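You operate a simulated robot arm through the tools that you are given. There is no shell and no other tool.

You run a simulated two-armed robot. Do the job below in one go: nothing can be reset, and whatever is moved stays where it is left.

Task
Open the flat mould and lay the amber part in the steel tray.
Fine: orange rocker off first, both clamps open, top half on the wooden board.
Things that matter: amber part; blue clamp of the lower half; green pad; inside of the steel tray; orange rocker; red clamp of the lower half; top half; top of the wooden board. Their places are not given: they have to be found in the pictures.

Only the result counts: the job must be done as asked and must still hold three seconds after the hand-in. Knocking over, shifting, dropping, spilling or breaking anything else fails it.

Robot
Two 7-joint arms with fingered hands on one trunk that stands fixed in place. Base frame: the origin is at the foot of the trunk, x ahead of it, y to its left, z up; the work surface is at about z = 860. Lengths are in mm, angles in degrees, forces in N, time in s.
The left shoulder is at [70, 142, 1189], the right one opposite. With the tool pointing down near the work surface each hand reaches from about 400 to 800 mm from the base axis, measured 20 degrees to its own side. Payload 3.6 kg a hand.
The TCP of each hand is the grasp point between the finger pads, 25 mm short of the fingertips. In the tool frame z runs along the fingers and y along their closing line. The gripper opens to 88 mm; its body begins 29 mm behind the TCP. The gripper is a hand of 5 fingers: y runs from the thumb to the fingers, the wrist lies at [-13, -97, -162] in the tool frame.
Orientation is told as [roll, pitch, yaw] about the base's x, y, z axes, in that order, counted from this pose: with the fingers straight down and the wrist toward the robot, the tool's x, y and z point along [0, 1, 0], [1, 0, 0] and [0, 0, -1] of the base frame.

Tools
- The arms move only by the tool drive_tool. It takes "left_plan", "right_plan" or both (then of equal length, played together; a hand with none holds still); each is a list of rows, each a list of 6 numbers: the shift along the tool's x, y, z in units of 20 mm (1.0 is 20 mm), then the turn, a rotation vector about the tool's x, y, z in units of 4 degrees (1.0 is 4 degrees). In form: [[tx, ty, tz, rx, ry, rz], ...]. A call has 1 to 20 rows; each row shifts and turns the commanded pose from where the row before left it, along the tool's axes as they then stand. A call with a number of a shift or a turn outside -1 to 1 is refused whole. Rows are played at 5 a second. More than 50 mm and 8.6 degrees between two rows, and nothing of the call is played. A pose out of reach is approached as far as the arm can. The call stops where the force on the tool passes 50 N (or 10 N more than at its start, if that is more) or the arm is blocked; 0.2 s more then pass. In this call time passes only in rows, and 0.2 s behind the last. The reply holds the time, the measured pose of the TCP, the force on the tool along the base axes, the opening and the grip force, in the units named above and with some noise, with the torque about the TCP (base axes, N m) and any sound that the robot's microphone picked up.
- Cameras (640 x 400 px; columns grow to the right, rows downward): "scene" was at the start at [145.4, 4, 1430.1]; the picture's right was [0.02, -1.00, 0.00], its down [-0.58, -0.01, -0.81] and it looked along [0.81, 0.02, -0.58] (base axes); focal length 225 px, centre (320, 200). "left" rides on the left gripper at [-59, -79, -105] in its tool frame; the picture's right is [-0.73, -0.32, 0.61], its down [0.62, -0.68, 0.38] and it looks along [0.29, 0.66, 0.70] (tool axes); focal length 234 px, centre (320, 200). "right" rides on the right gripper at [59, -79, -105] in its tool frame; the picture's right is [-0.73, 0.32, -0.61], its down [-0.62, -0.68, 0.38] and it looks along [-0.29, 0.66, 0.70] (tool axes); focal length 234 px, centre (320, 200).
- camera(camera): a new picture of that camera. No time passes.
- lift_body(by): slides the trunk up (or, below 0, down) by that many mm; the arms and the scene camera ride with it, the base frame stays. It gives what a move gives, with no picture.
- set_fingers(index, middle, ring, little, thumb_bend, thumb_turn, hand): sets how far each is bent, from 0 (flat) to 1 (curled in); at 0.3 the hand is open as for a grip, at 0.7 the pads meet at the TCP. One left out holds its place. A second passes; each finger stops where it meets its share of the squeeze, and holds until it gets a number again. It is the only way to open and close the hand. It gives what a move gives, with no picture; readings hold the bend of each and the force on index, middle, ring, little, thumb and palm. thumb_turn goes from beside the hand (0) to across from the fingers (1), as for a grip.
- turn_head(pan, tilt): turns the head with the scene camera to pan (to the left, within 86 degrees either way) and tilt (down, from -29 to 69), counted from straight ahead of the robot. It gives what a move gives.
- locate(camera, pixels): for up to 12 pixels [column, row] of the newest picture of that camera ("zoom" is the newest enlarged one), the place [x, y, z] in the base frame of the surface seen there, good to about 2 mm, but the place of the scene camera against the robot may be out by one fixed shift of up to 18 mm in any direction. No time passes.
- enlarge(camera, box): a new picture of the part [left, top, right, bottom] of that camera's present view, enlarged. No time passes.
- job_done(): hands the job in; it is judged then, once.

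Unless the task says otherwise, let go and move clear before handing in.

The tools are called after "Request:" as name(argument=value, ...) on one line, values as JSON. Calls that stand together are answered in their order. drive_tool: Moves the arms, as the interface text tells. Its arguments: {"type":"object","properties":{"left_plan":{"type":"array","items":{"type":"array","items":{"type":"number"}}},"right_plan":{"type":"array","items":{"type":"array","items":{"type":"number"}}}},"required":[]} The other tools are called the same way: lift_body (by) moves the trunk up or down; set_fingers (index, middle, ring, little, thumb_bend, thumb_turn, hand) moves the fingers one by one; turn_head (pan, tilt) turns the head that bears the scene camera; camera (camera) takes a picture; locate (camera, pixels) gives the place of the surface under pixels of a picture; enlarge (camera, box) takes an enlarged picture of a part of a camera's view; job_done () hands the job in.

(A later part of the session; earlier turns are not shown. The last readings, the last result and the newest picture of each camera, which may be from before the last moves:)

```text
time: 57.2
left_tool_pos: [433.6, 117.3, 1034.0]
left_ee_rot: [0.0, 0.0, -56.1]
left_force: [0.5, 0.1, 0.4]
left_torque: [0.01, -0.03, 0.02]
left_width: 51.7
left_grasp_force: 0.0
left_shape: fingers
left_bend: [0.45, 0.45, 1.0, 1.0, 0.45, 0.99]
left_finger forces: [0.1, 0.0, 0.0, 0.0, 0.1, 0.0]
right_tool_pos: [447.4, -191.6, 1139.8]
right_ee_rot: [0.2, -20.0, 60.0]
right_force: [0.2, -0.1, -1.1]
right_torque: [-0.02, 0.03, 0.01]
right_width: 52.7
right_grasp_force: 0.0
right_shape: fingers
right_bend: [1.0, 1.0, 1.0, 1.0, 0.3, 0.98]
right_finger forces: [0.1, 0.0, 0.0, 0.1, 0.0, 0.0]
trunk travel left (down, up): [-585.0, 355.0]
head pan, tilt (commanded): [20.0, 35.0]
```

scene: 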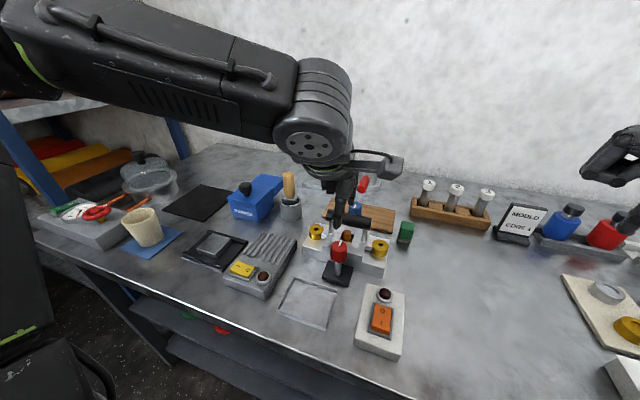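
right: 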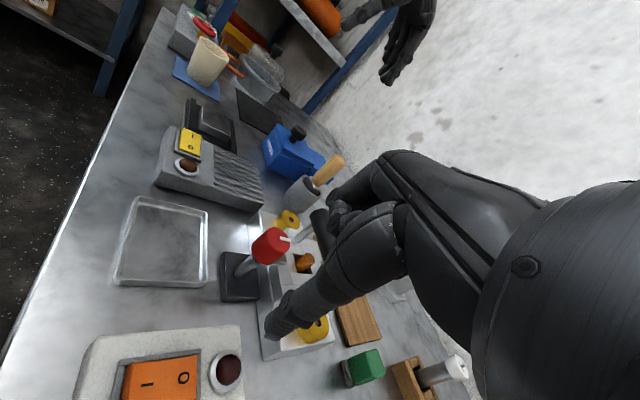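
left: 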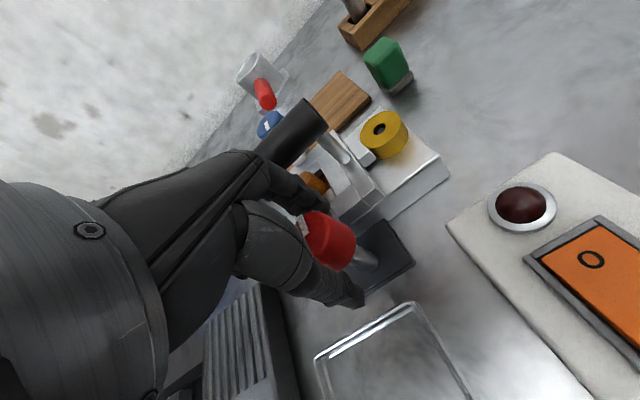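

Yaw -56 is reached at (434, 117, 1034). I'll centre over the knob at (432, 100) and come down to z = 990 for a check.

Request:
drive_tool(left_plan=[[-0.55, 0.67, 0, 0, 0, 0], [0, 0, 0.8, 0, 0, 0], [0, 0, 0.8, 0, 0, 0], [0, 0, 0.6, 0, 0, 0], [0, 0, 0, 0, 0, 0]])

Request:
camera(camera="left")

Request:
enlarge(camera="scene", box=[260, 150, 420, 310])

```text
time: 58.5
left_tool_pos: [430.3, 100.8, 989.5]
left_ee_rot: [-0.1, 0.0, -56.0]
left_force: [0.3, -0.8, 1.0]
left_torque: [0.01, 0.03, -0.01]
left_width: 52.2
left_grasp_force: 0.1
left_shape: fingers
left_bend: [0.45, 0.45, 1.0, 1.0, 0.45, 0.99]
left_finger forces: [0.1, 0.1, 0.0, 0.1, 0.0, 0.1]
right_tool_pos: [447.5, -191.2, 1140.4]
right_ee_rot: [0.1, -20.2, 60.0]
right_force: [-0.2, 0.0, 0.2]
right_torque: [0.03, 0.0, 0.0]
right_width: 52.9
right_grasp_force: 0.0
right_shape: fingers
right_bend: [1.0, 1.0, 1.0, 1.0, 0.3, 0.98]
right_finger forces: [0.0, 0.0, 0.0, 0.0, 0.0, 0.1]
trunk travel left (down, up): [-585.0, 355.0]
head pan, tilt (commanded): [20.0, 35.0]
```

```text
taken
```

left: 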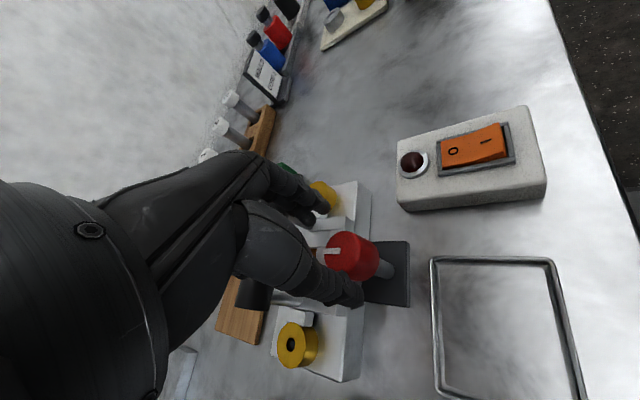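

```text
2.50 times, centred on (340, 230) of scene
```

zoom: 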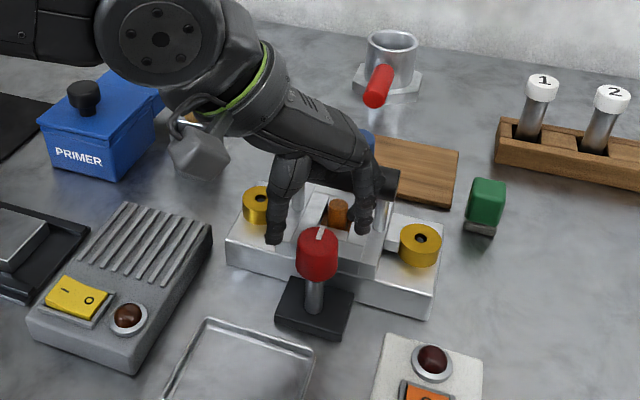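

The knob sits between thumb and fingers at left px (350,255), clear of the handle. I'll descend 32 mm in small steps.

Request:
drive_tool(left_plan=[[0, 0, 0.5, 0, 0, 0], [0, 0, 0.5, 0, 0, 0], [0, 0, 0.3, 0, 0, 0], [0, 0, 0.3, 0, 0, 0], [0, 0, 0, 0, 0, 0]])

Request:
set_fingers(hand="left", index=0.8, middle=0.8, thumb_bend=0.8)

Request:
enlarge(camera="left", box=[240, 150, 420, 330])

```text
time: 59.6
left_tool_pos: [431.7, 100.3, 957.2]
left_ee_rot: [0.0, 0.0, -56.0]
left_force: [0.5, 0.3, 1.2]
left_torque: [0.0, 0.01, -0.01]
left_width: 52.1
left_grasp_force: 0.0
left_shape: fingers
left_bend: [0.45, 0.45, 1.0, 1.0, 0.45, 0.99]
left_finger forces: [0.0, 0.0, 0.0, 0.0, 0.1, 0.1]
right_tool_pos: [447.6, -191.9, 1139.8]
right_ee_rot: [0.1, -20.1, 60.0]
right_force: [0.0, 0.5, -0.4]
right_torque: [0.04, -0.02, -0.01]
right_width: 52.6
right_grasp_force: 0.1
right_shape: fingers
right_bend: [1.0, 1.0, 1.0, 1.0, 0.3, 0.98]
right_finger forces: [0.1, 0.0, 0.0, 0.1, 0.0, 0.0]
trunk travel left (down, up): [-585.0, 355.0]
head pan, tilt (commanded): [20.0, 35.0]
```

```text
time: 60.6
left_tool_pos: [433.7, 100.6, 957.3]
left_ee_rot: [0.0, 0.0, -56.0]
left_force: [4.6, -6.1, -0.6]
left_torque: [-0.14, -0.09, -0.03]
left_width: 24.6
left_grasp_force: 12.7
left_shape: fingers
left_bend: [0.58, 0.59, 1.0, 1.0, 0.59, 1.0]
left_finger forces: [8.2, 8.5, 0.1, 0.1, 9.1, 0.0]
right_tool_pos: [448.1, -192.7, 1138.2]
right_ee_rot: [0.2, -20.1, 59.9]
right_force: [-0.4, -0.5, 0.0]
right_torque: [0.05, 0.0, 0.02]
right_width: 52.9
right_grasp_force: 0.0
right_shape: fingers
right_bend: [1.0, 1.0, 1.0, 1.0, 0.3, 0.98]
right_finger forces: [0.0, 0.0, 0.0, 0.0, 0.0, 0.0]
trunk travel left (down, up): [-585.0, 355.0]
head pan, tilt (commanded): [20.0, 35.0]
```

```text
2.22 times, centred on (330, 240) of left
```

zoom: 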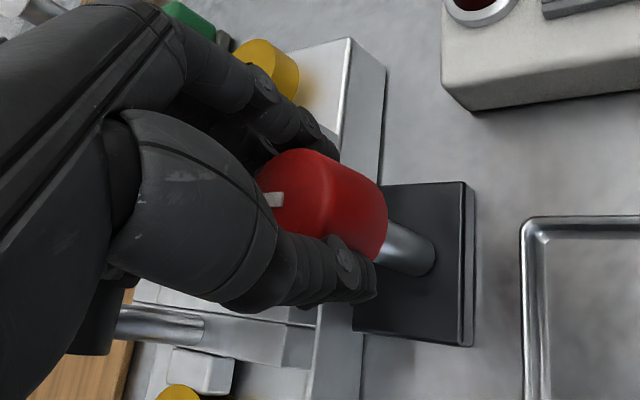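

The grip is good and the mark shows at zoom (272,200). I'll turn counter-clockwise 60°, from yaw -56 to +4.

Request:
drive_tool(left_plan=[[0, 0, 0, 0, 0, -1], [0, 0, 0, 0, 0, -1], [0, 0, 0, 0, 0, -1], [0, 0, 0, 0, 0, -1], [0, 0, 0, 0, 0, -1], [0, 0, 0, 0, 0, -1], [0, 0, 0, 0, 0, -1], [0, 0, 0, 0, 0, -1], [0, 0, 0, 0, 0, -1], [0, 0, 0, 0, 0, -1], [0, 0, 0, 0, 0, -1], [0, 0, 0, 0, 0, -1], [0, 0, 0, 0, 0, -1], [0, 0, 0, 0, 0, -1], [0, 0, 0, 0, 0, -1], [0, 0, 0, 0, 0, 0]])

Request:
enlarge(camera="left", box=[240, 150, 420, 330])

```text
time: 64.0
left_tool_pos: [432.8, 100.2, 958.2]
left_ee_rot: [-0.1, 0.1, 4.1]
left_force: [7.3, -3.1, -0.2]
left_torque: [-0.09, -0.18, -0.03]
left_width: 25.0
left_grasp_force: 12.8
left_shape: fingers
left_bend: [0.58, 0.59, 1.0, 1.0, 0.6, 1.0]
left_finger forces: [9.6, 7.1, 0.0, 0.1, 8.9, 0.1]
right_tool_pos: [448.9, -192.4, 1137.4]
right_ee_rot: [0.2, -20.0, 60.0]
right_force: [-0.5, -1.4, -0.5]
right_torque: [-0.01, 0.0, -0.02]
right_width: 52.6
right_grasp_force: 0.1
right_shape: fingers
right_bend: [1.0, 1.0, 1.0, 1.0, 0.3, 0.98]
right_finger forces: [0.0, 0.0, 0.1, 0.1, 0.0, 0.1]
trunk travel left (down, up): [-585.0, 355.0]
head pan, tilt (commanded): [20.0, 35.0]
```

```text
2.22 times, centred on (330, 240) of left
```

zoom: 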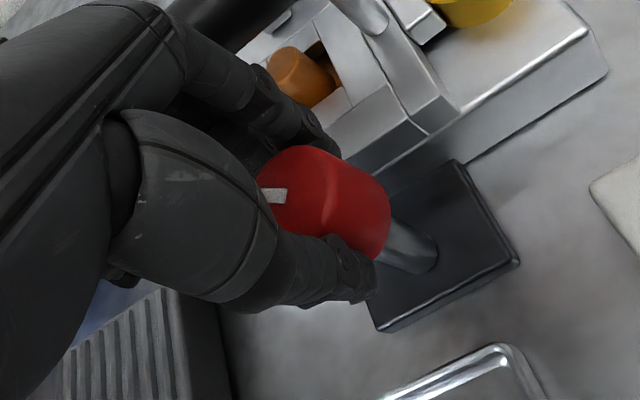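

The mark kept its place in the hand's view, so the lever has swung about 60°. I'll release, rise, and measure the lever angle.

Request:
set_fingers(hand="left", index=0.45, middle=0.45, thumb_bend=0.45)

Request:
drive_tool(left_plan=[[0, 0, -0.7, 0, 0, 0], [0, 0, -1, 0, 0, 0], [0, 0, -1, 0, 0, 0], [0, 0, 0, 0, 0, 0]])

Request:
enlarge(camera="left", box=[290, 170, 470, 320])

```text
time: 65.0
left_tool_pos: [431.2, 101.0, 956.9]
left_ee_rot: [0.0, 0.1, 4.0]
left_force: [-0.1, -0.1, 0.6]
left_torque: [0.0, 0.03, 0.01]
left_width: 51.9
left_grasp_force: 0.0
left_shape: fingers
left_bend: [0.45, 0.45, 1.0, 1.0, 0.45, 0.99]
left_finger forces: [0.0, 0.0, 0.0, 0.0, 0.0, 0.0]
right_tool_pos: [446.7, -191.9, 1139.3]
right_ee_rot: [0.1, -20.1, 60.1]
right_force: [0.0, 1.0, 0.6]
right_torque: [0.03, -0.01, -0.03]
right_width: 52.8
right_grasp_force: 0.1
right_shape: fingers
right_bend: [1.0, 1.0, 1.0, 1.0, 0.3, 0.98]
right_finger forces: [0.1, 0.1, 0.0, 0.0, 0.1, 0.1]
trunk travel left (down, up): [-585.0, 355.0]
head pan, tilt (commanded): [20.0, 35.0]
```

```text
time: 66.0
left_tool_pos: [433.1, 100.9, 1011.7]
left_ee_rot: [-0.1, 0.0, 3.9]
left_force: [-0.9, -0.6, -0.5]
left_torque: [0.03, -0.03, -0.01]
left_width: 52.0
left_grasp_force: 0.0
left_shape: fingers
left_bend: [0.45, 0.45, 1.0, 1.0, 0.45, 0.99]
left_finger forces: [0.0, 0.0, 0.0, 0.0, 0.0, 0.0]
right_tool_pos: [447.1, -191.0, 1140.1]
right_ee_rot: [0.2, -20.1, 60.1]
right_force: [-0.1, -0.1, 0.0]
right_torque: [0.02, -0.02, -0.01]
right_width: 53.3
right_grasp_force: 0.1
right_shape: fingers
right_bend: [1.0, 1.0, 1.0, 1.0, 0.3, 0.98]
right_finger forces: [0.1, 0.1, 0.0, 0.0, 0.0, 0.0]
trunk travel left (down, up): [-585.0, 355.0]
head pan, tilt (commanded): [20.0, 35.0]
```

```text
2.67 times, centred on (380, 245) of left
```

zoom: 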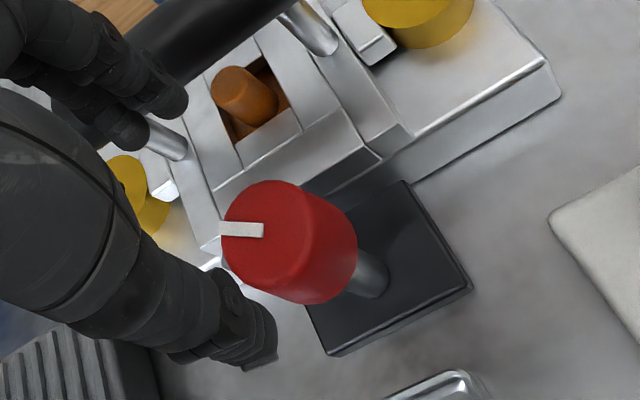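

Request:
locate(camera="zoom", pixels=[[225, 229], [260, 230], [210, 245], [205, 262], [245, 90], [260, 105], [300, 185], [280, 265]])

```text
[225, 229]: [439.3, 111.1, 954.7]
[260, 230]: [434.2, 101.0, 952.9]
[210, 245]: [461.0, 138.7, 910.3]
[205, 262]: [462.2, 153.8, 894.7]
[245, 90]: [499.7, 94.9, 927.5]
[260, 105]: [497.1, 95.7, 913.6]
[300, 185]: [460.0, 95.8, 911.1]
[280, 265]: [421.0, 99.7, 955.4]
```

The mark points at about 63°, so the red lever is swung most of the way. I'll regrip from yaw -36 and add another 36°.

Request:
drive_tool(left_plan=[[0, 0, 0, 0, 0, 1], [0, 0, 0, 0, 0, 1], [0, 0, 0, 0, 0, 1], [0, 0, 0, 0, 0, 1], [0, 0, 0, 0, 0, 1], [0, 0, 0, 0, 0, 1], [0, 0, 0, 0, 0, 1], [0, 0, 0, 0, 0, 1], [0, 0, 0, 0, 0, 1], [0, 0, 0, 0, 0, 1], [0, 0, 0.9, 0, 0, 0], [0, 0, 0.9, 0, 0, 0], [0, 0, 0.5, 0, 0, 0], [0, 0, 0.4, 0, 0, 0], [0, 0, 0, 0, 0, 0]])

Request:
set_fingers(hand="left", index=0.8, middle=0.8, thumb_bend=0.8)

Request:
drive_tool(left_plan=[[0, 0, 0, 0, 0, -1], [0, 0, 0, 0, 0, -1], [0, 0, 0, 0, 0, -1], [0, 0, 0, 0, 0, -1], [0, 0, 0, 0, 0, -1], [0, 0, 0, 0, 0, -1], [0, 0, 0, 0, 0, -1], [0, 0, 0, 0, 0, -1], [0, 0, 0, 0, 0, -1], [0, 0, 0, 0, 0, 0]])

Request:
enlarge(camera="left", box=[240, 150, 420, 330])

```text
time: 69.2
left_tool_pos: [431.2, 99.9, 957.8]
left_ee_rot: [0.0, 0.0, -36.1]
left_force: [0.3, 0.0, 0.7]
left_torque: [0.02, -0.01, 0.0]
left_width: 52.2
left_grasp_force: 0.1
left_shape: fingers
left_bend: [0.45, 0.45, 1.0, 1.0, 0.45, 0.99]
left_finger forces: [0.1, 0.0, 0.0, 0.0, 0.0, 0.1]
right_tool_pos: [447.3, -192.2, 1140.4]
right_ee_rot: [0.1, -20.0, 60.1]
right_force: [-0.5, -0.5, -0.3]
right_torque: [-0.01, -0.02, 0.01]
right_width: 52.6
right_grasp_force: 0.1
right_shape: fingers
right_bend: [1.0, 1.0, 1.0, 1.0, 0.3, 0.98]
right_finger forces: [0.1, 0.1, 0.1, 0.1, 0.0, 0.0]
trunk travel left (down, up): [-585.0, 355.0]
head pan, tilt (commanded): [20.0, 35.0]
```

```text
time: 70.2
left_tool_pos: [432.0, 98.6, 958.5]
left_ee_rot: [0.0, 0.1, -36.0]
left_force: [6.7, -4.3, 0.9]
left_torque: [-0.08, -0.14, -0.01]
left_width: 25.5
left_grasp_force: 13.3
left_shape: fingers
left_bend: [0.58, 0.6, 1.0, 1.0, 0.59, 1.0]
left_finger forces: [8.4, 8.5, 0.0, 0.1, 9.5, 0.0]
right_tool_pos: [448.8, -192.9, 1140.4]
right_ee_rot: [0.1, -20.1, 60.0]
right_force: [0.7, -0.5, -0.5]
right_torque: [0.01, 0.03, 0.04]
right_width: 52.4
right_grasp_force: 0.2
right_shape: fingers
right_bend: [1.0, 1.0, 1.0, 1.0, 0.3, 0.98]
right_finger forces: [0.0, 0.1, 0.0, 0.0, 0.0, 0.0]
trunk travel left (down, up): [-585.0, 355.0]
head pan, tilt (commanded): [20.0, 35.0]
```

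```text
time: 72.5
left_tool_pos: [433.2, 99.7, 957.9]
left_ee_rot: [0.0, 0.0, 0.1]
left_force: [7.2, -5.5, 3.2]
left_torque: [-0.1, -0.15, -0.16]
left_width: 25.4
left_grasp_force: 13.7
left_shape: fingers
left_bend: [0.57, 0.59, 1.0, 1.0, 0.6, 1.0]
left_finger forces: [8.6, 8.8, 0.0, 0.0, 9.8, 0.0]
right_tool_pos: [449.0, -192.9, 1139.0]
right_ee_rot: [0.2, -20.1, 59.8]
right_force: [-0.1, -0.3, 0.2]
right_torque: [-0.03, 0.02, -0.02]
right_width: 52.4
right_grasp_force: 0.1
right_shape: fingers
right_bend: [1.0, 1.0, 1.0, 1.0, 0.3, 0.98]
right_finger forces: [0.1, 0.0, 0.0, 0.0, 0.0, 0.0]
trunk travel left (down, up): [-585.0, 355.0]
head pan, tilt (commanded): [20.0, 35.0]
```

```text
2.22 times, centred on (330, 240) of left
```

zoom: 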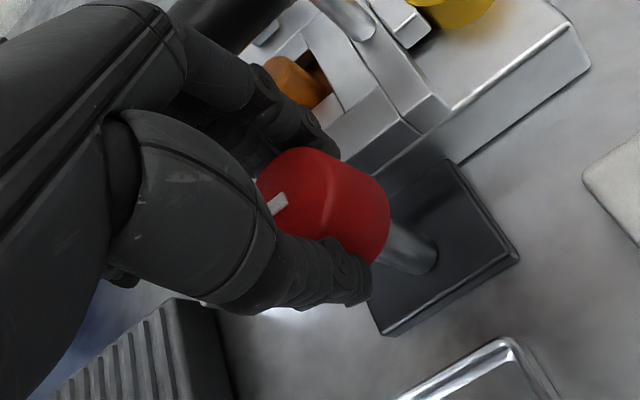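

Torque rose to -0.16 at the end, like the closed stop earlier, so the lever has probably reached its open stop. I'll release, rise and measure.

Request:
set_fingers(hand="left", index=0.45, middle=0.45, thumb_bend=0.45)

Request:
drive_tool(left_plan=[[0, 0, -0.7, 0, 0, 0], [0, 0, -1, 0, 0, 0], [0, 0, -1, 0, 0, 0], [0, 0, -1, 0, 0, 0], [0, 0, 0, 0, 0, 0]])

Request:
enlarge(camera="left", box=[290, 170, 470, 320])

Request:
enlarge(camera="scene", box=[260, 150, 420, 310])

```text
time: 73.5
left_tool_pos: [432.4, 100.5, 959.1]
left_ee_rot: [-0.1, 0.0, 0.0]
left_force: [-0.3, -0.3, 0.7]
left_torque: [-0.01, -0.01, 0.02]
left_width: 52.2
left_grasp_force: 0.1
left_shape: fingers
left_bend: [0.45, 0.45, 1.0, 1.0, 0.45, 0.99]
left_finger forces: [0.0, 0.1, 0.0, 0.0, 0.1, 0.0]
right_tool_pos: [449.1, -192.2, 1140.2]
right_ee_rot: [0.1, -20.1, 60.0]
right_force: [0.6, -0.2, -0.7]
right_torque: [0.01, -0.02, 0.0]
right_width: 52.7
right_grasp_force: 0.0
right_shape: fingers
right_bend: [1.0, 1.0, 1.0, 1.0, 0.3, 0.98]
right_finger forces: [0.0, 0.1, 0.0, 0.1, 0.0, 0.1]
trunk travel left (down, up): [-585.0, 355.0]
head pan, tilt (commanded): [20.0, 35.0]
```

```text
time: 74.7
left_tool_pos: [431.5, 99.8, 1032.6]
left_ee_rot: [0.1, 0.0, 0.0]
left_force: [0.5, 0.0, -0.2]
left_torque: [0.0, -0.02, 0.0]
left_width: 52.1
left_grasp_force: 0.0
left_shape: fingers
left_bend: [0.45, 0.45, 1.0, 1.0, 0.45, 0.99]
left_finger forces: [0.0, 0.0, 0.1, 0.1, 0.0, 0.1]
right_tool_pos: [448.7, -191.4, 1139.8]
right_ee_rot: [0.1, -20.1, 60.0]
right_force: [0.1, 0.2, 0.5]
right_torque: [-0.01, 0.02, 0.01]
right_width: 52.9
right_grasp_force: 0.1
right_shape: fingers
right_bend: [1.0, 1.0, 1.0, 1.0, 0.3, 0.98]
right_finger forces: [0.0, 0.0, 0.1, 0.0, 0.0, 0.0]
trunk travel left (down, up): [-585.0, 355.0]
head pan, tilt (commanded): [20.0, 35.0]
```

```text
2.67 times, centred on (380, 245) of left
```

zoom: 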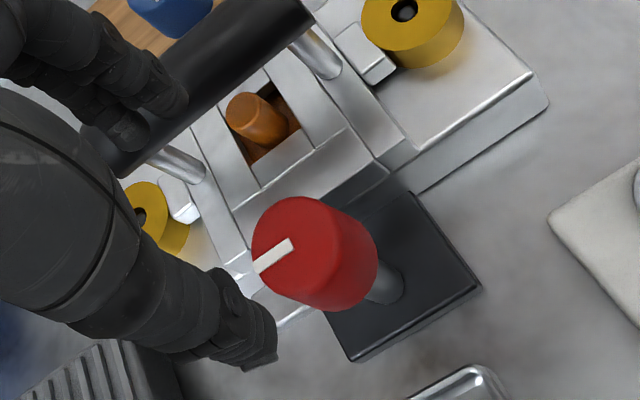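

```text
2.50 times, centred on (340, 230) of scene
```

zoom: 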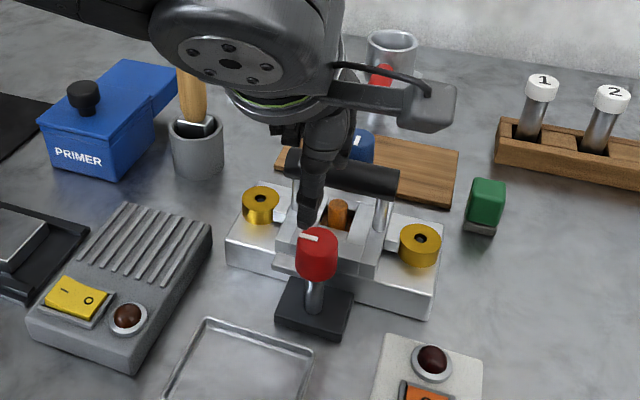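

The mark now points to the left in the scene view, toward +y. I'll verify with the left camera.

Request:
enlarge(camera="left", box=[340, 230, 410, 300])

Request:
locate(camera="zoom", pixels=[[190, 215], [270, 165], [230, 190], [150, 260], [330, 120], [390, 260]])

```text
5.71 times, centred on (375, 265) of left
```

zoom: 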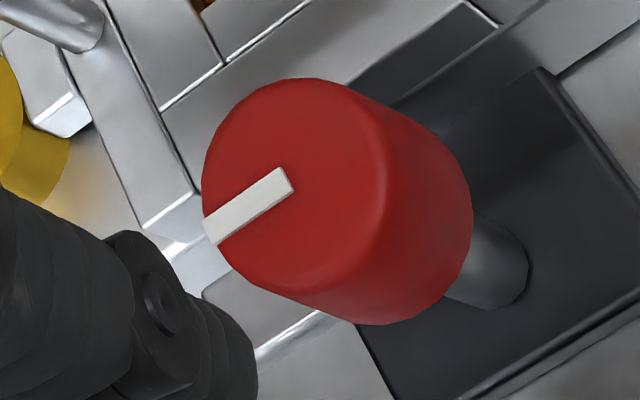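

```text
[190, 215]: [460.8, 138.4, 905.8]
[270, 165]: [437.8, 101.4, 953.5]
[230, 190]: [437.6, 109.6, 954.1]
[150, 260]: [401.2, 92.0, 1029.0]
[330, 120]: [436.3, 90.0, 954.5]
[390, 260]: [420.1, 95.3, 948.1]
```

Request:
locate(camera="zoom", pixels=[[215, 230], [284, 182], [250, 206], [235, 290], [260, 290]])

```text
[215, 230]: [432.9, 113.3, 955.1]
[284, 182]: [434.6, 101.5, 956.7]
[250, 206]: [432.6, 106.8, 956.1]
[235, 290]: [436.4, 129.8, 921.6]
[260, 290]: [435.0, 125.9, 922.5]
```

The red mark spans (434.6,101.5) to (432.9,113.3), which is about 95°, with the lever out at (436,130), so the red clamp is open. I'll raise, yaw to -56, and move over the blue knob.

Request:
drive_tool(left_plan=[[0, 0, -0.7, 0, 0, 1], [0, 0, -0.7, 0, 0, 1], [0, 0, 0, 0, 0, 1], [0, 0, 0, 0, 0, 1], [0, 0, 0, 0, 0, 1], [0, 0, 0, 0, 0, 1], [0, 0, 0, 0, 0, 1], [0, 0, 0, 0, 0, 1], [0, 0, 0, 0, 0, 1], [0, 0, 0, 0, 0, 1], [0, 0, 0, 0, 0, 1], [0, 0, 0, 0, 0, 1], [0, 0, 0, 0, 0, 1], [0, 0, 0, 0, 0, 1], [0, 0, 0, 0, 0, 0]])

Request:
drive_tool(left_plan=[[0.733, 0.501, 0, 0, 0, 0], [0.733, 0.501, 0, 0, 0, 0], [0.733, 0.501, 0, 0, 0, 0], [0.733, 0.501, 0, 0, 0, 0], [0.733, 0.501, 0, 0, 0, 0], [0.733, 0.501, 0, 0, 0, 0], [0.733, 0.501, 0, 0, 0, 0], [0.733, 0.501, 0, 0, 0, 0], [0, 0, 0, 0, 0, 0]])

Request:
camera(camera="left")

Request:
camera(camera="scene")

```text
time: 77.8
left_tool_pos: [431.8, 101.3, 1061.1]
left_ee_rot: [-0.1, 0.0, -56.0]
left_force: [-0.1, -0.5, -0.3]
left_torque: [-0.03, 0.05, -0.02]
left_width: 52.0
left_grasp_force: 0.0
left_shape: fingers
left_bend: [0.45, 0.45, 1.0, 1.0, 0.45, 0.99]
left_finger forces: [0.1, 0.0, 0.0, 0.0, 0.0, 0.0]
right_tool_pos: [446.6, -193.4, 1139.1]
right_ee_rot: [0.1, -20.1, 60.0]
right_force: [0.5, -0.3, -0.4]
right_torque: [0.03, 0.02, 0.01]
right_width: 52.9
right_grasp_force: 0.1
right_shape: fingers
right_bend: [1.0, 1.0, 1.0, 1.0, 0.3, 0.98]
right_finger forces: [0.0, 0.1, 0.0, 0.1, 0.1, 0.0]
trunk travel left (down, up): [-585.0, 355.0]
head pan, tilt (commanded): [20.0, 35.0]
```

```text
time: 79.8
left_tool_pos: [575.2, 98.2, 1058.6]
left_ee_rot: [0.0, 0.0, -56.0]
left_force: [0.6, -0.5, -1.1]
left_torque: [0.0, 0.0, 0.0]
left_width: 52.0
left_grasp_force: 0.0
left_shape: fingers
left_bend: [0.45, 0.45, 1.0, 1.0, 0.45, 0.99]
left_finger forces: [0.0, 0.0, 0.0, 0.1, 0.0, 0.0]
right_tool_pos: [447.8, -191.1, 1140.5]
right_ee_rot: [0.1, -20.0, 60.0]
right_force: [0.0, -0.1, 0.2]
right_torque: [0.03, 0.03, 0.02]
right_width: 52.6
right_grasp_force: 0.0
right_shape: fingers
right_bend: [1.0, 1.0, 1.0, 1.0, 0.3, 0.98]
right_finger forces: [0.1, 0.0, 0.1, 0.0, 0.0, 0.0]
trunk travel left (down, up): [-585.0, 355.0]
head pan, tilt (commanded): [20.0, 35.0]
```

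```text
taken
```

left: 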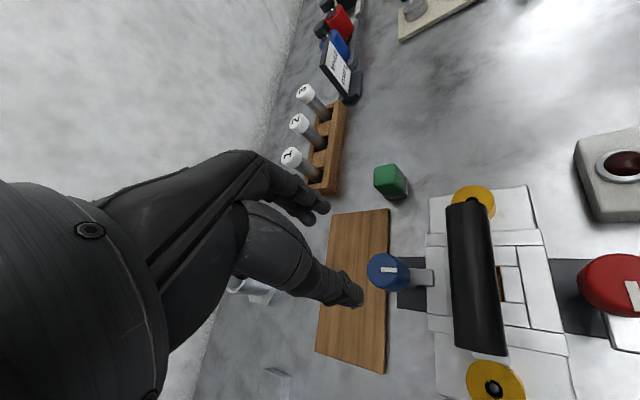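

```text
taken
```

scene: 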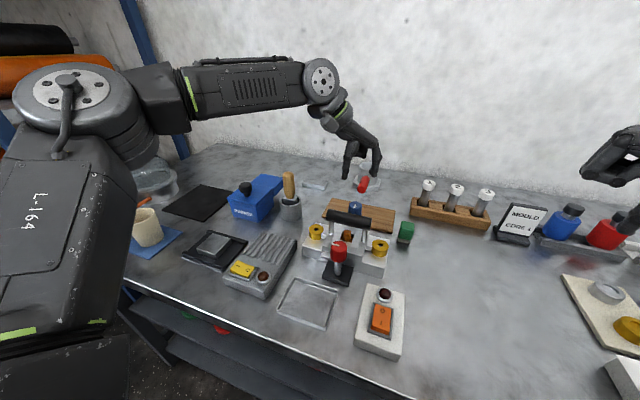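

The blue knob shows at left px (385,272) with its lever pointing toward the mould. I'll enlarge and locate it.

Request:
enlarge(camera="left", box=[340, 180, 560, 360])

Request:
locate(camera="zoom", pixels=[[159, 210], [120, 210], [187, 210], [150, 180], [150, 245], [135, 210], [225, 220], [310, 200], [300, 60], [340, 345], [420, 210], [470, 340]])

```text
2.22 times, centred on (450, 270) of left
```

zoom: 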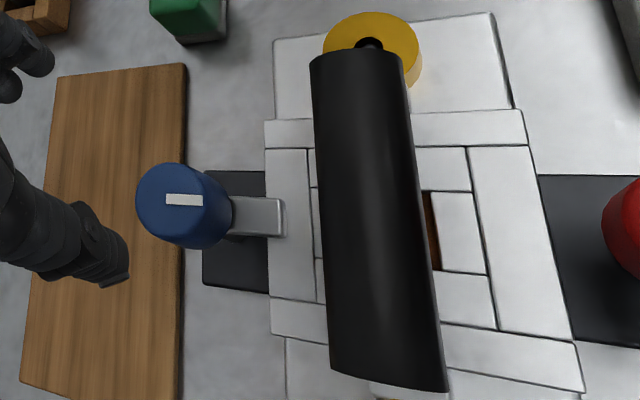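

```text
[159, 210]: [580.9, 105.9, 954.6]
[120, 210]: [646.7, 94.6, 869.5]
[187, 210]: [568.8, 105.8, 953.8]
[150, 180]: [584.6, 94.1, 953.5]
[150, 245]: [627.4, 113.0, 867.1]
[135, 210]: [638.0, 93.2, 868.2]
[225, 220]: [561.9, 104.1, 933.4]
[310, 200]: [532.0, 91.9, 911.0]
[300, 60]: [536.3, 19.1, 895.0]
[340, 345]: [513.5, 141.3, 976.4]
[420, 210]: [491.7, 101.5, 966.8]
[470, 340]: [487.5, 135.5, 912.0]
```

Request:
locate(camera="zoom", pixels=[[167, 199], [202, 200], [185, 199], [140, 200], [172, 168], [172, 232], [250, 205], [280, 215], [205, 185], [270, 255]])

```text
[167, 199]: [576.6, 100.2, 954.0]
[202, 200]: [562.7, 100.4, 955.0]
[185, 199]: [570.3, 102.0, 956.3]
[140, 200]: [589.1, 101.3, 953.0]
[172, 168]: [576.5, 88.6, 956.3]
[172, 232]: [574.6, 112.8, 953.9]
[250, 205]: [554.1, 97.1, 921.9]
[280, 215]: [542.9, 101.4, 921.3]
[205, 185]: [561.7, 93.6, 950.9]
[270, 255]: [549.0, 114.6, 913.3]
```

The blue knob's centre is about (578, 100) with the lever from 562 to 543. I'll centre on it and descend to z ≈ 958.

Request:
drive_tool(left_plan=[[0.18, 0, 0.5, 0, 0, 0], [0, 0, 1, 0, 0, 0], [0, 0, 1, 0, 0, 0], [0, 0, 1, 0, 0, 0], [0, 0, 0.6, 0, 0, 0], [0, 0, 0.5, 0, 0, 0], [0, 0, 0.4, 0, 0, 0], [0, 0, 0, 0, 0, 0]])

Request:
camera(camera="left")

Request:
enlarge(camera="scene", box=[280, 130, 440, 290])

```text
time: 81.7
left_tool_pos: [576.9, 102.4, 962.4]
left_ee_rot: [0.0, 0.1, -56.1]
left_force: [0.0, 0.7, -0.5]
left_torque: [-0.01, 0.01, -0.01]
left_width: 52.1
left_grasp_force: 0.1
left_shape: fingers
left_bend: [0.45, 0.45, 1.0, 1.0, 0.45, 0.99]
left_finger forces: [0.0, 0.0, 0.0, 0.1, 0.0, 0.0]
right_tool_pos: [447.4, -193.1, 1140.6]
right_ee_rot: [0.1, -20.1, 60.0]
right_force: [0.1, -0.6, 0.5]
right_torque: [0.02, -0.03, -0.01]
right_width: 52.9
right_grasp_force: 0.0
right_shape: fingers
right_bend: [1.0, 1.0, 1.0, 1.0, 0.3, 0.98]
right_finger forces: [0.0, 0.0, 0.0, 0.0, 0.0, 0.0]
trunk travel left (down, up): [-585.0, 355.0]
head pan, tilt (commanded): [20.0, 35.0]
```

```text
taken
```

left: 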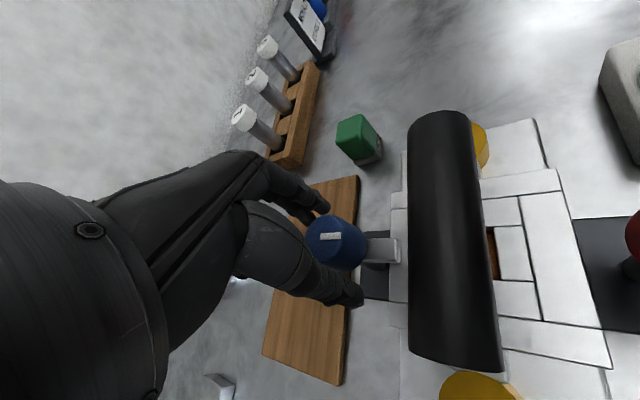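

```text
2.50 times, centred on (360, 210) of scene
```

zoom: 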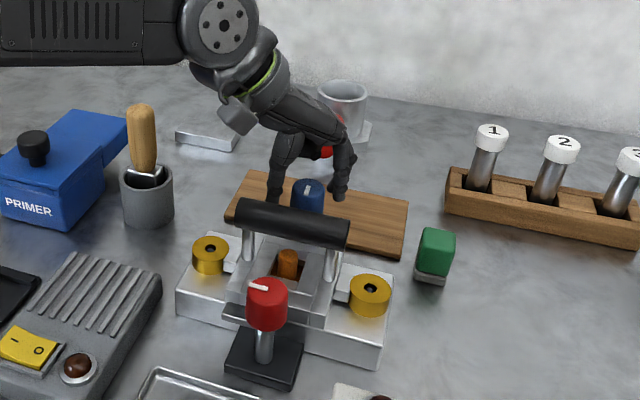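

The knob is between thumb and fingers at left px (335,243). Before turning I'll check how close the mug's red handle at zoom (327,150) is to the hand.

Request:
locate(camera="zoom", pixels=[[327, 153], [322, 148], [345, 110], [360, 130], [345, 85], [340, 180], [280, 90], [275, 180]])

Request:
drive_tool(left_plan=[[0, 0, 0.25, 0, 0, 0], [0, 0, 0, 0, 0, 0]])

Request:
set_fingers(hand="left", index=0.8, middle=0.8, thumb_bend=0.8)

Request:
enlarge(camera="left", box=[240, 150, 420, 330])

```text
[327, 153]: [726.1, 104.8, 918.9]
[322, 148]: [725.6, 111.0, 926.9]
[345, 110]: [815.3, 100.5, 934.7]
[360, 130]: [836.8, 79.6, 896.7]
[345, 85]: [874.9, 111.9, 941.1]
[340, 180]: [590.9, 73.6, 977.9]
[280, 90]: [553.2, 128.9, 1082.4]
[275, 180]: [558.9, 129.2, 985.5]
```

```text
time: 82.2
left_tool_pos: [578.3, 102.9, 955.6]
left_ee_rot: [0.0, 0.0, -56.0]
left_force: [-0.5, 0.4, 0.3]
left_torque: [0.0, 0.01, 0.0]
left_width: 52.3
left_grasp_force: 0.1
left_shape: fingers
left_bend: [0.45, 0.45, 1.0, 1.0, 0.45, 0.99]
left_finger forces: [0.0, 0.0, 0.1, 0.0, 0.0, 0.1]
right_tool_pos: [447.2, -192.5, 1140.3]
right_ee_rot: [0.1, -20.2, 60.0]
right_force: [-0.2, 0.0, -1.3]
right_torque: [-0.01, -0.02, -0.03]
right_width: 52.8
right_grasp_force: 0.0
right_shape: fingers
right_bend: [1.0, 1.0, 1.0, 1.0, 0.3, 0.98]
right_finger forces: [0.0, 0.0, 0.0, 0.0, 0.0, 0.0]
trunk travel left (down, up): [-585.0, 355.0]
head pan, tilt (commanded): [20.0, 35.0]
```

```text
time: 83.2
left_tool_pos: [578.6, 102.7, 956.0]
left_ee_rot: [0.0, 0.0, -56.0]
left_force: [5.9, -4.2, 0.9]
left_torque: [-0.06, -0.12, 0.0]
left_width: 25.7
left_grasp_force: 13.8
left_shape: fingers
left_bend: [0.56, 0.61, 1.0, 1.0, 0.6, 1.0]
left_finger forces: [8.5, 8.4, 0.1, 0.1, 10.4, 0.1]
right_tool_pos: [448.7, -192.2, 1140.0]
right_ee_rot: [0.1, -20.0, 59.9]
right_force: [0.2, 0.5, -0.1]
right_torque: [0.02, -0.06, -0.01]
right_width: 52.6
right_grasp_force: 0.1
right_shape: fingers
right_bend: [1.0, 1.0, 1.0, 1.0, 0.3, 0.98]
right_finger forces: [0.0, 0.0, 0.1, 0.0, 0.0, 0.1]
trunk travel left (down, up): [-585.0, 355.0]
head pan, tilt (commanded): [20.0, 35.0]
```

```text
2.22 times, centred on (330, 240) of left
```

zoom: 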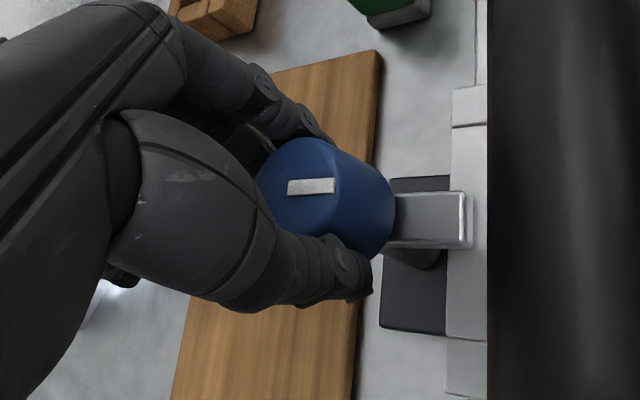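

The mug handle is at x = 720 or beyond, well clear. The blue knob is gripped with its lever fully visible, so I'll try 12° counter-clockwise.

Request:
drive_tool(left_plan=[[0, 0, 0, 0, 0, -1], [0, 0, 0, 0, 0, -1], [0, 0, 0, 0, 0, -1], [0, 0, 0, 0, 0, 0]])

Request:
enlarge(camera="left", box=[240, 150, 420, 330])

```text
time: 84.2
left_tool_pos: [577.6, 103.3, 955.6]
left_ee_rot: [0.0, 0.0, -43.9]
left_force: [6.3, -2.2, 2.8]
left_torque: [-0.08, -0.17, -0.05]
left_width: 25.8
left_grasp_force: 13.6
left_shape: fingers
left_bend: [0.56, 0.61, 1.0, 1.0, 0.6, 1.0]
left_finger forces: [8.2, 8.7, 0.1, 0.1, 10.7, 0.0]
right_tool_pos: [449.3, -191.8, 1139.1]
right_ee_rot: [0.1, -20.2, 59.9]
right_force: [0.5, -0.2, -0.1]
right_torque: [0.0, 0.02, 0.01]
right_width: 52.3
right_grasp_force: 0.1
right_shape: fingers
right_bend: [1.0, 1.0, 1.0, 1.0, 0.3, 0.98]
right_finger forces: [0.0, 0.0, 0.1, 0.0, 0.1, 0.0]
trunk travel left (down, up): [-585.0, 355.0]
head pan, tilt (commanded): [20.0, 35.0]
```

```text
2.22 times, centred on (330, 240) of left
```

zoom: 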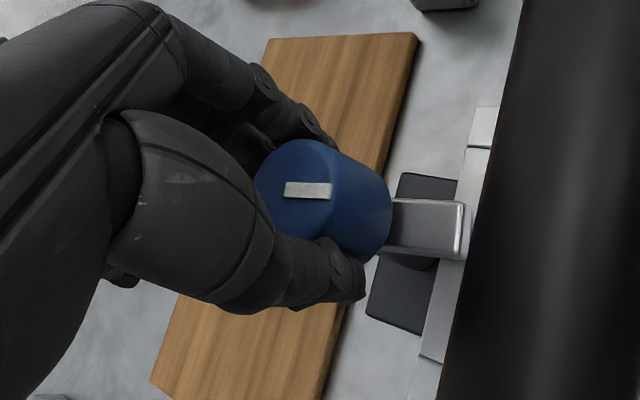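

The lever turned with the hand against the mould's edge, so blue also opens counter-clockwise. I'll continue 44° to yaw 0.

Request:
drive_tool(left_plan=[[0, 0, 0, 0, 0, -1], [0, 0, 0, 0, 0, -1], [0, 0, 0, 0, 0, -1], [0, 0, 0, 0, 0, -1], [0, 0, 0, 0, 0, -1], [0, 0, 0, 0, 0, -1], [0, 0, 0, 0, 0, -1], [0, 0, 0, 0, 0, -1], [0, 0, 0, 0, 0, -1], [0, 0, 0, 0, 0, -1], [0, 0, 0, 0, 0, -1], [0, 0, 0, 0, 0, 0]])

Request:
enlarge(camera="left", box=[240, 150, 420, 330])

```text
time: 86.8
left_tool_pos: [577.4, 101.5, 955.7]
left_ee_rot: [-0.1, -0.1, 0.1]
left_force: [3.8, 0.7, 8.1]
left_torque: [0.04, -0.12, -0.05]
left_width: 25.6
left_grasp_force: 14.0
left_shape: fingers
left_bend: [0.56, 0.61, 1.0, 1.0, 0.61, 1.0]
left_finger forces: [8.1, 8.0, 0.1, 0.0, 11.5, 0.0]
right_tool_pos: [446.6, -190.7, 1139.8]
right_ee_rot: [0.1, -20.2, 60.0]
right_force: [-0.3, -0.1, 0.2]
right_torque: [0.02, -0.02, -0.01]
right_width: 52.4
right_grasp_force: 0.1
right_shape: fingers
right_bend: [1.0, 1.0, 1.0, 1.0, 0.3, 0.98]
right_finger forces: [0.0, 0.0, 0.1, 0.1, 0.2, 0.1]
trunk travel left (down, up): [-585.0, 355.0]
head pan, tilt (commanded): [20.0, 35.0]
```

```text
2.22 times, centred on (330, 240) of left
```

zoom: 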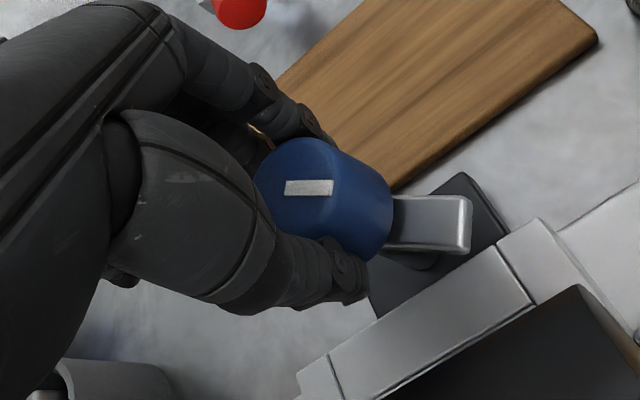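

The lever has swung about 56° and is nearly off the mould. I'll release, regrip from yaw -40, and turn another 40° to its stop.

Request:
set_fingers(hand="left", index=0.45, middle=0.45, thumb_bend=0.45)

Request:
drive_tool(left_plan=[[0, 0, -0.7, 0, 0, 0], [0, 0, -1, 0, 0, 0], [0, 0, -1, 0, 0, 0], [0, 0, 0, 0, 0, 1], [0, 0, 0, 0, 0, 1], [0, 0, 0, 0, 0, 1], [0, 0, 0, 0, 0, 1], [0, 0, 0, 0, 0, 1], [0, 0, 0, 0, 0, 1], [0, 0, 0, 0, 0, 1], [0, 0, 0, 0, 0, 1], [0, 0, 0, 0, 0, 1], [0, 0, 0, 0, 0, 1], [0, 0, 0, 0, 0, 0]])

Request:
camera(camera="left")

```text
time: 87.8
left_tool_pos: [576.7, 102.5, 955.2]
left_ee_rot: [0.0, 0.1, 0.0]
left_force: [-0.2, -1.3, 0.1]
left_torque: [0.0, 0.03, 0.0]
left_width: 52.2
left_grasp_force: 0.1
left_shape: fingers
left_bend: [0.45, 0.45, 1.0, 1.0, 0.45, 0.99]
left_finger forces: [0.1, 0.0, 0.1, 0.1, 0.0, 0.0]
right_tool_pos: [447.1, -192.0, 1138.9]
right_ee_rot: [0.1, -20.1, 60.0]
right_force: [0.1, 0.3, -0.2]
right_torque: [0.01, 0.04, 0.02]
right_width: 52.7
right_grasp_force: 0.1
right_shape: fingers
right_bend: [1.0, 1.0, 1.0, 1.0, 0.3, 0.98]
right_finger forces: [0.0, 0.0, 0.0, 0.1, 0.0, 0.0]
trunk travel left (down, up): [-585.0, 355.0]
head pan, tilt (commanded): [20.0, 35.0]
```

```text
time: 90.8
left_tool_pos: [575.9, 101.8, 1008.4]
left_ee_rot: [0.1, 0.0, -40.0]
left_force: [0.6, 0.2, -1.3]
left_torque: [0.0, -0.01, 0.01]
left_width: 52.1
left_grasp_force: 0.0
left_shape: fingers
left_bend: [0.45, 0.45, 1.0, 1.0, 0.45, 0.99]
left_finger forces: [0.0, 0.1, 0.0, 0.0, 0.0, 0.0]
right_tool_pos: [447.7, -192.9, 1139.5]
right_ee_rot: [0.0, -20.1, 60.0]
right_force: [-0.1, 0.7, -0.5]
right_torque: [0.0, 0.02, 0.02]
right_width: 52.4
right_grasp_force: 0.0
right_shape: fingers
right_bend: [1.0, 1.0, 1.0, 1.0, 0.3, 0.98]
right_finger forces: [0.0, 0.0, 0.0, 0.1, 0.0, 0.0]
trunk travel left (down, up): [-585.0, 355.0]
head pan, tilt (commanded): [20.0, 35.0]
```

```text
taken
```

left: 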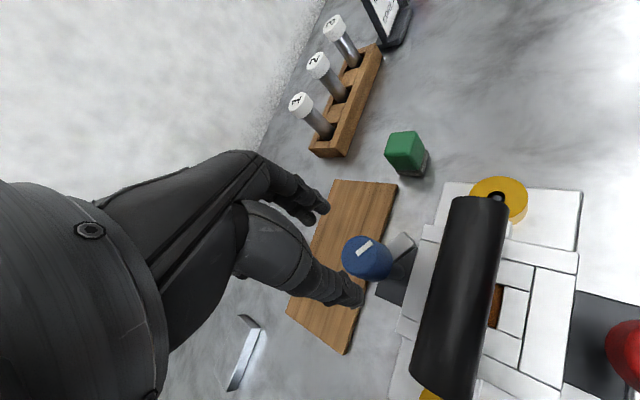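

The blue lever now points partly sideways at px (400,245). I'll descend, grip and turn another 40°.

Request:
drive_tool(left_plan=[[0.08, -0.03, 0.9, 0, 0, 0], [0, 0, 0.8, 0, 0, 0], [0, 0, 0.5, 0, 0, 0], [0, 0, 0.4, 0, 0, 0], [0, 0, 0, 0, 0, 0]])

Request:
set_fingers(hand="left", index=0.8, middle=0.8, thumb_bend=0.8)

Request:
drive_tool(left_plan=[[0, 0, 0, 0, 0, -1], [0, 0, 0, 0, 0, -1], [0, 0, 0, 0, 0, -1], [0, 0, 0, 0, 0, -1], [0, 0, 0, 0, 0, -1], [0, 0, 0, 0, 0, -1], [0, 0, 0, 0, 0, -1], [0, 0, 0, 0, 0, -1], [0, 0, 0, 0, 0, -1], [0, 0, 0, 0, 0, -1], [0, 0, 0, 0, 0, 0]])

Request:
enlarge(camera="left", box=[240, 150, 420, 330])

```text
time: 92.0
left_tool_pos: [577.4, 104.8, 954.9]
left_ee_rot: [0.1, 0.0, -40.1]
left_force: [0.1, -0.7, 0.0]
left_torque: [0.02, 0.04, -0.01]
left_width: 51.9
left_grasp_force: 0.0
left_shape: fingers
left_bend: [0.45, 0.45, 1.0, 1.0, 0.45, 0.99]
left_finger forces: [0.1, 0.0, 0.1, 0.0, 0.0, 0.0]
right_tool_pos: [447.8, -191.7, 1139.1]
right_ee_rot: [0.1, -20.1, 59.9]
right_force: [-0.8, 1.1, 0.2]
right_torque: [-0.01, 0.01, -0.03]
right_width: 52.5
right_grasp_force: 0.0
right_shape: fingers
right_bend: [1.0, 1.0, 1.0, 1.0, 0.3, 0.98]
right_finger forces: [0.1, 0.1, 0.0, 0.1, 0.0, 0.0]
trunk travel left (down, up): [-585.0, 355.0]
head pan, tilt (commanded): [20.0, 35.0]
```

```text
time: 93.0
left_tool_pos: [579.0, 104.3, 955.9]
left_ee_rot: [-0.1, 0.0, -40.0]
left_force: [7.6, -1.9, 0.2]
left_torque: [-0.09, -0.18, 0.03]
left_width: 25.2
left_grasp_force: 13.4
left_shape: fingers
left_bend: [0.56, 0.62, 1.0, 1.0, 0.61, 1.0]
left_finger forces: [8.8, 7.6, 0.1, 0.0, 9.8, 0.0]
right_tool_pos: [450.5, -192.8, 1138.4]
right_ee_rot: [0.2, -20.2, 60.0]
right_force: [-0.2, -0.2, -0.2]
right_torque: [0.0, 0.03, 0.0]
right_width: 52.5
right_grasp_force: 0.0
right_shape: fingers
right_bend: [1.0, 1.0, 1.0, 1.0, 0.3, 0.98]
right_finger forces: [0.0, 0.0, 0.1, 0.0, 0.1, 0.0]
trunk travel left (down, up): [-585.0, 355.0]
head pan, tilt (commanded): [20.0, 35.0]
```

```text
time: 95.5
left_tool_pos: [577.5, 103.9, 956.6]
left_ee_rot: [0.0, 0.0, 0.1]
left_force: [1.6, -0.9, -0.7]
left_torque: [-0.07, 0.0, -0.05]
left_width: 25.4
left_grasp_force: 12.4
left_shape: fingers
left_bend: [0.57, 0.63, 1.0, 1.0, 0.61, 1.0]
left_finger forces: [7.2, 6.0, 0.0, 0.0, 11.6, 0.1]
right_tool_pos: [448.4, -192.8, 1138.7]
right_ee_rot: [0.1, -20.0, 60.1]
right_force: [-0.8, -0.1, -0.2]
right_torque: [0.02, -0.02, -0.02]
right_width: 52.5
right_grasp_force: 0.0
right_shape: fingers
right_bend: [1.0, 1.0, 1.0, 1.0, 0.3, 0.98]
right_finger forces: [0.1, 0.0, 0.1, 0.0, 0.0, 0.0]
trunk travel left (down, up): [-585.0, 355.0]
head pan, tilt (commanded): [20.0, 35.0]
```

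```text
2.22 times, centred on (330, 240) of left
```

zoom: 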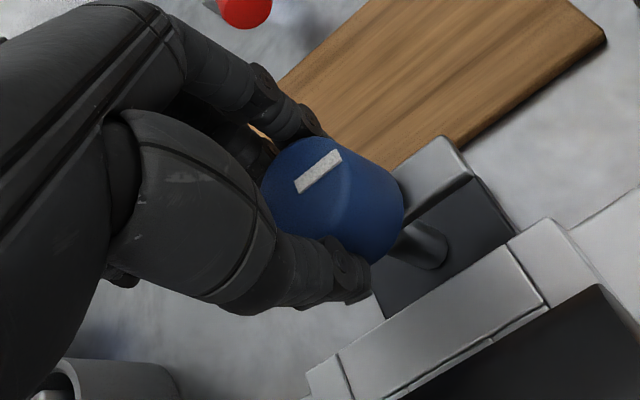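

The blue lever now runs parallel to the mould edge, at zoom (440,170). I'll release, rise high, and verify both clamps.

Request:
set_fingers(hand="left", index=0.45, middle=0.45, thumb_bend=0.45)

Request:
drive_tool(left_plan=[[0, 0, -0.7, 0, 0, 0], [0, 0, -1, 0, 0, 0], [0, 0, -1, 0, 0, 0], [0, 0, -1, 0, 0, 0], [0, -0.5, -1, 0, 0, 0], [0, -1, -1, 0, 0, 0], [0, -1, -0.5, 0, 0, 0], [0, 0, 0, 0, 0, 0]])

Request:
enlarge(camera="left", box=[280, 130, 480, 330])

Request:
enlarge(camera="scene", box=[270, 170, 430, 290])

```text
time: 96.5
left_tool_pos: [577.9, 106.3, 956.7]
left_ee_rot: [0.0, -0.1, 0.1]
left_force: [-1.1, 0.3, -0.4]
left_torque: [0.02, 0.0, 0.01]
left_width: 52.1
left_grasp_force: 0.0
left_shape: fingers
left_bend: [0.45, 0.45, 1.0, 1.0, 0.45, 0.99]
left_finger forces: [0.0, 0.0, 0.0, 0.1, 0.1, 0.0]
right_tool_pos: [446.2, -192.2, 1139.8]
right_ee_rot: [0.2, -20.1, 59.9]
right_force: [0.1, -0.7, -0.4]
right_torque: [0.03, 0.01, -0.03]
right_width: 52.5
right_grasp_force: 0.1
right_shape: fingers
right_bend: [1.0, 1.0, 1.0, 1.0, 0.3, 0.98]
right_finger forces: [0.0, 0.0, 0.1, 0.1, 0.0, 0.0]
trunk travel left (down, up): [-585.0, 355.0]
head pan, tilt (commanded): [20.0, 35.0]
```

```text
time: 98.2
left_tool_pos: [527.2, 105.4, 1079.5]
left_ee_rot: [0.0, 0.0, 0.0]
left_force: [-0.4, 0.4, 0.3]
left_torque: [-0.02, -0.02, -0.01]
left_width: 52.0
left_grasp_force: 0.0
left_shape: fingers
left_bend: [0.45, 0.45, 1.0, 1.0, 0.45, 0.99]
left_finger forces: [0.1, 0.0, 0.1, 0.0, 0.0, 0.0]
right_tool_pos: [447.8, -191.7, 1139.7]
right_ee_rot: [0.2, -20.2, 60.0]
right_force: [-0.8, 0.5, -0.2]
right_torque: [-0.04, 0.01, -0.01]
right_width: 52.6
right_grasp_force: 0.1
right_shape: fingers
right_bend: [1.0, 1.0, 1.0, 1.0, 0.3, 0.98]
right_finger forces: [0.0, 0.0, 0.1, 0.0, 0.0, 0.1]
trunk travel left (down, up): [-585.0, 355.0]
head pan, tilt (commanded): [20.0, 35.0]
```

```text
2.00 times, centred on (380, 230) of left
```

zoom: 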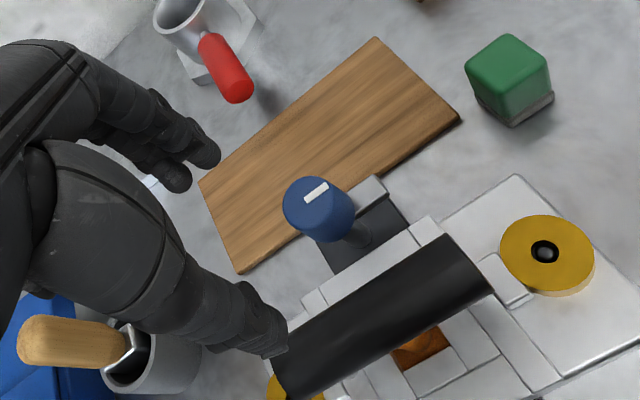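

```text
3.33 times, centred on (350, 230) of scene
```

zoom: 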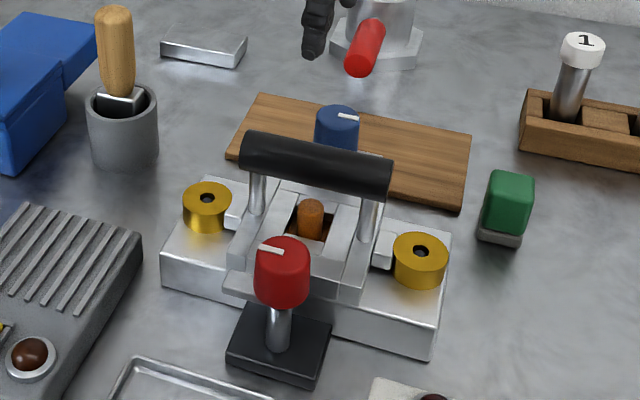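

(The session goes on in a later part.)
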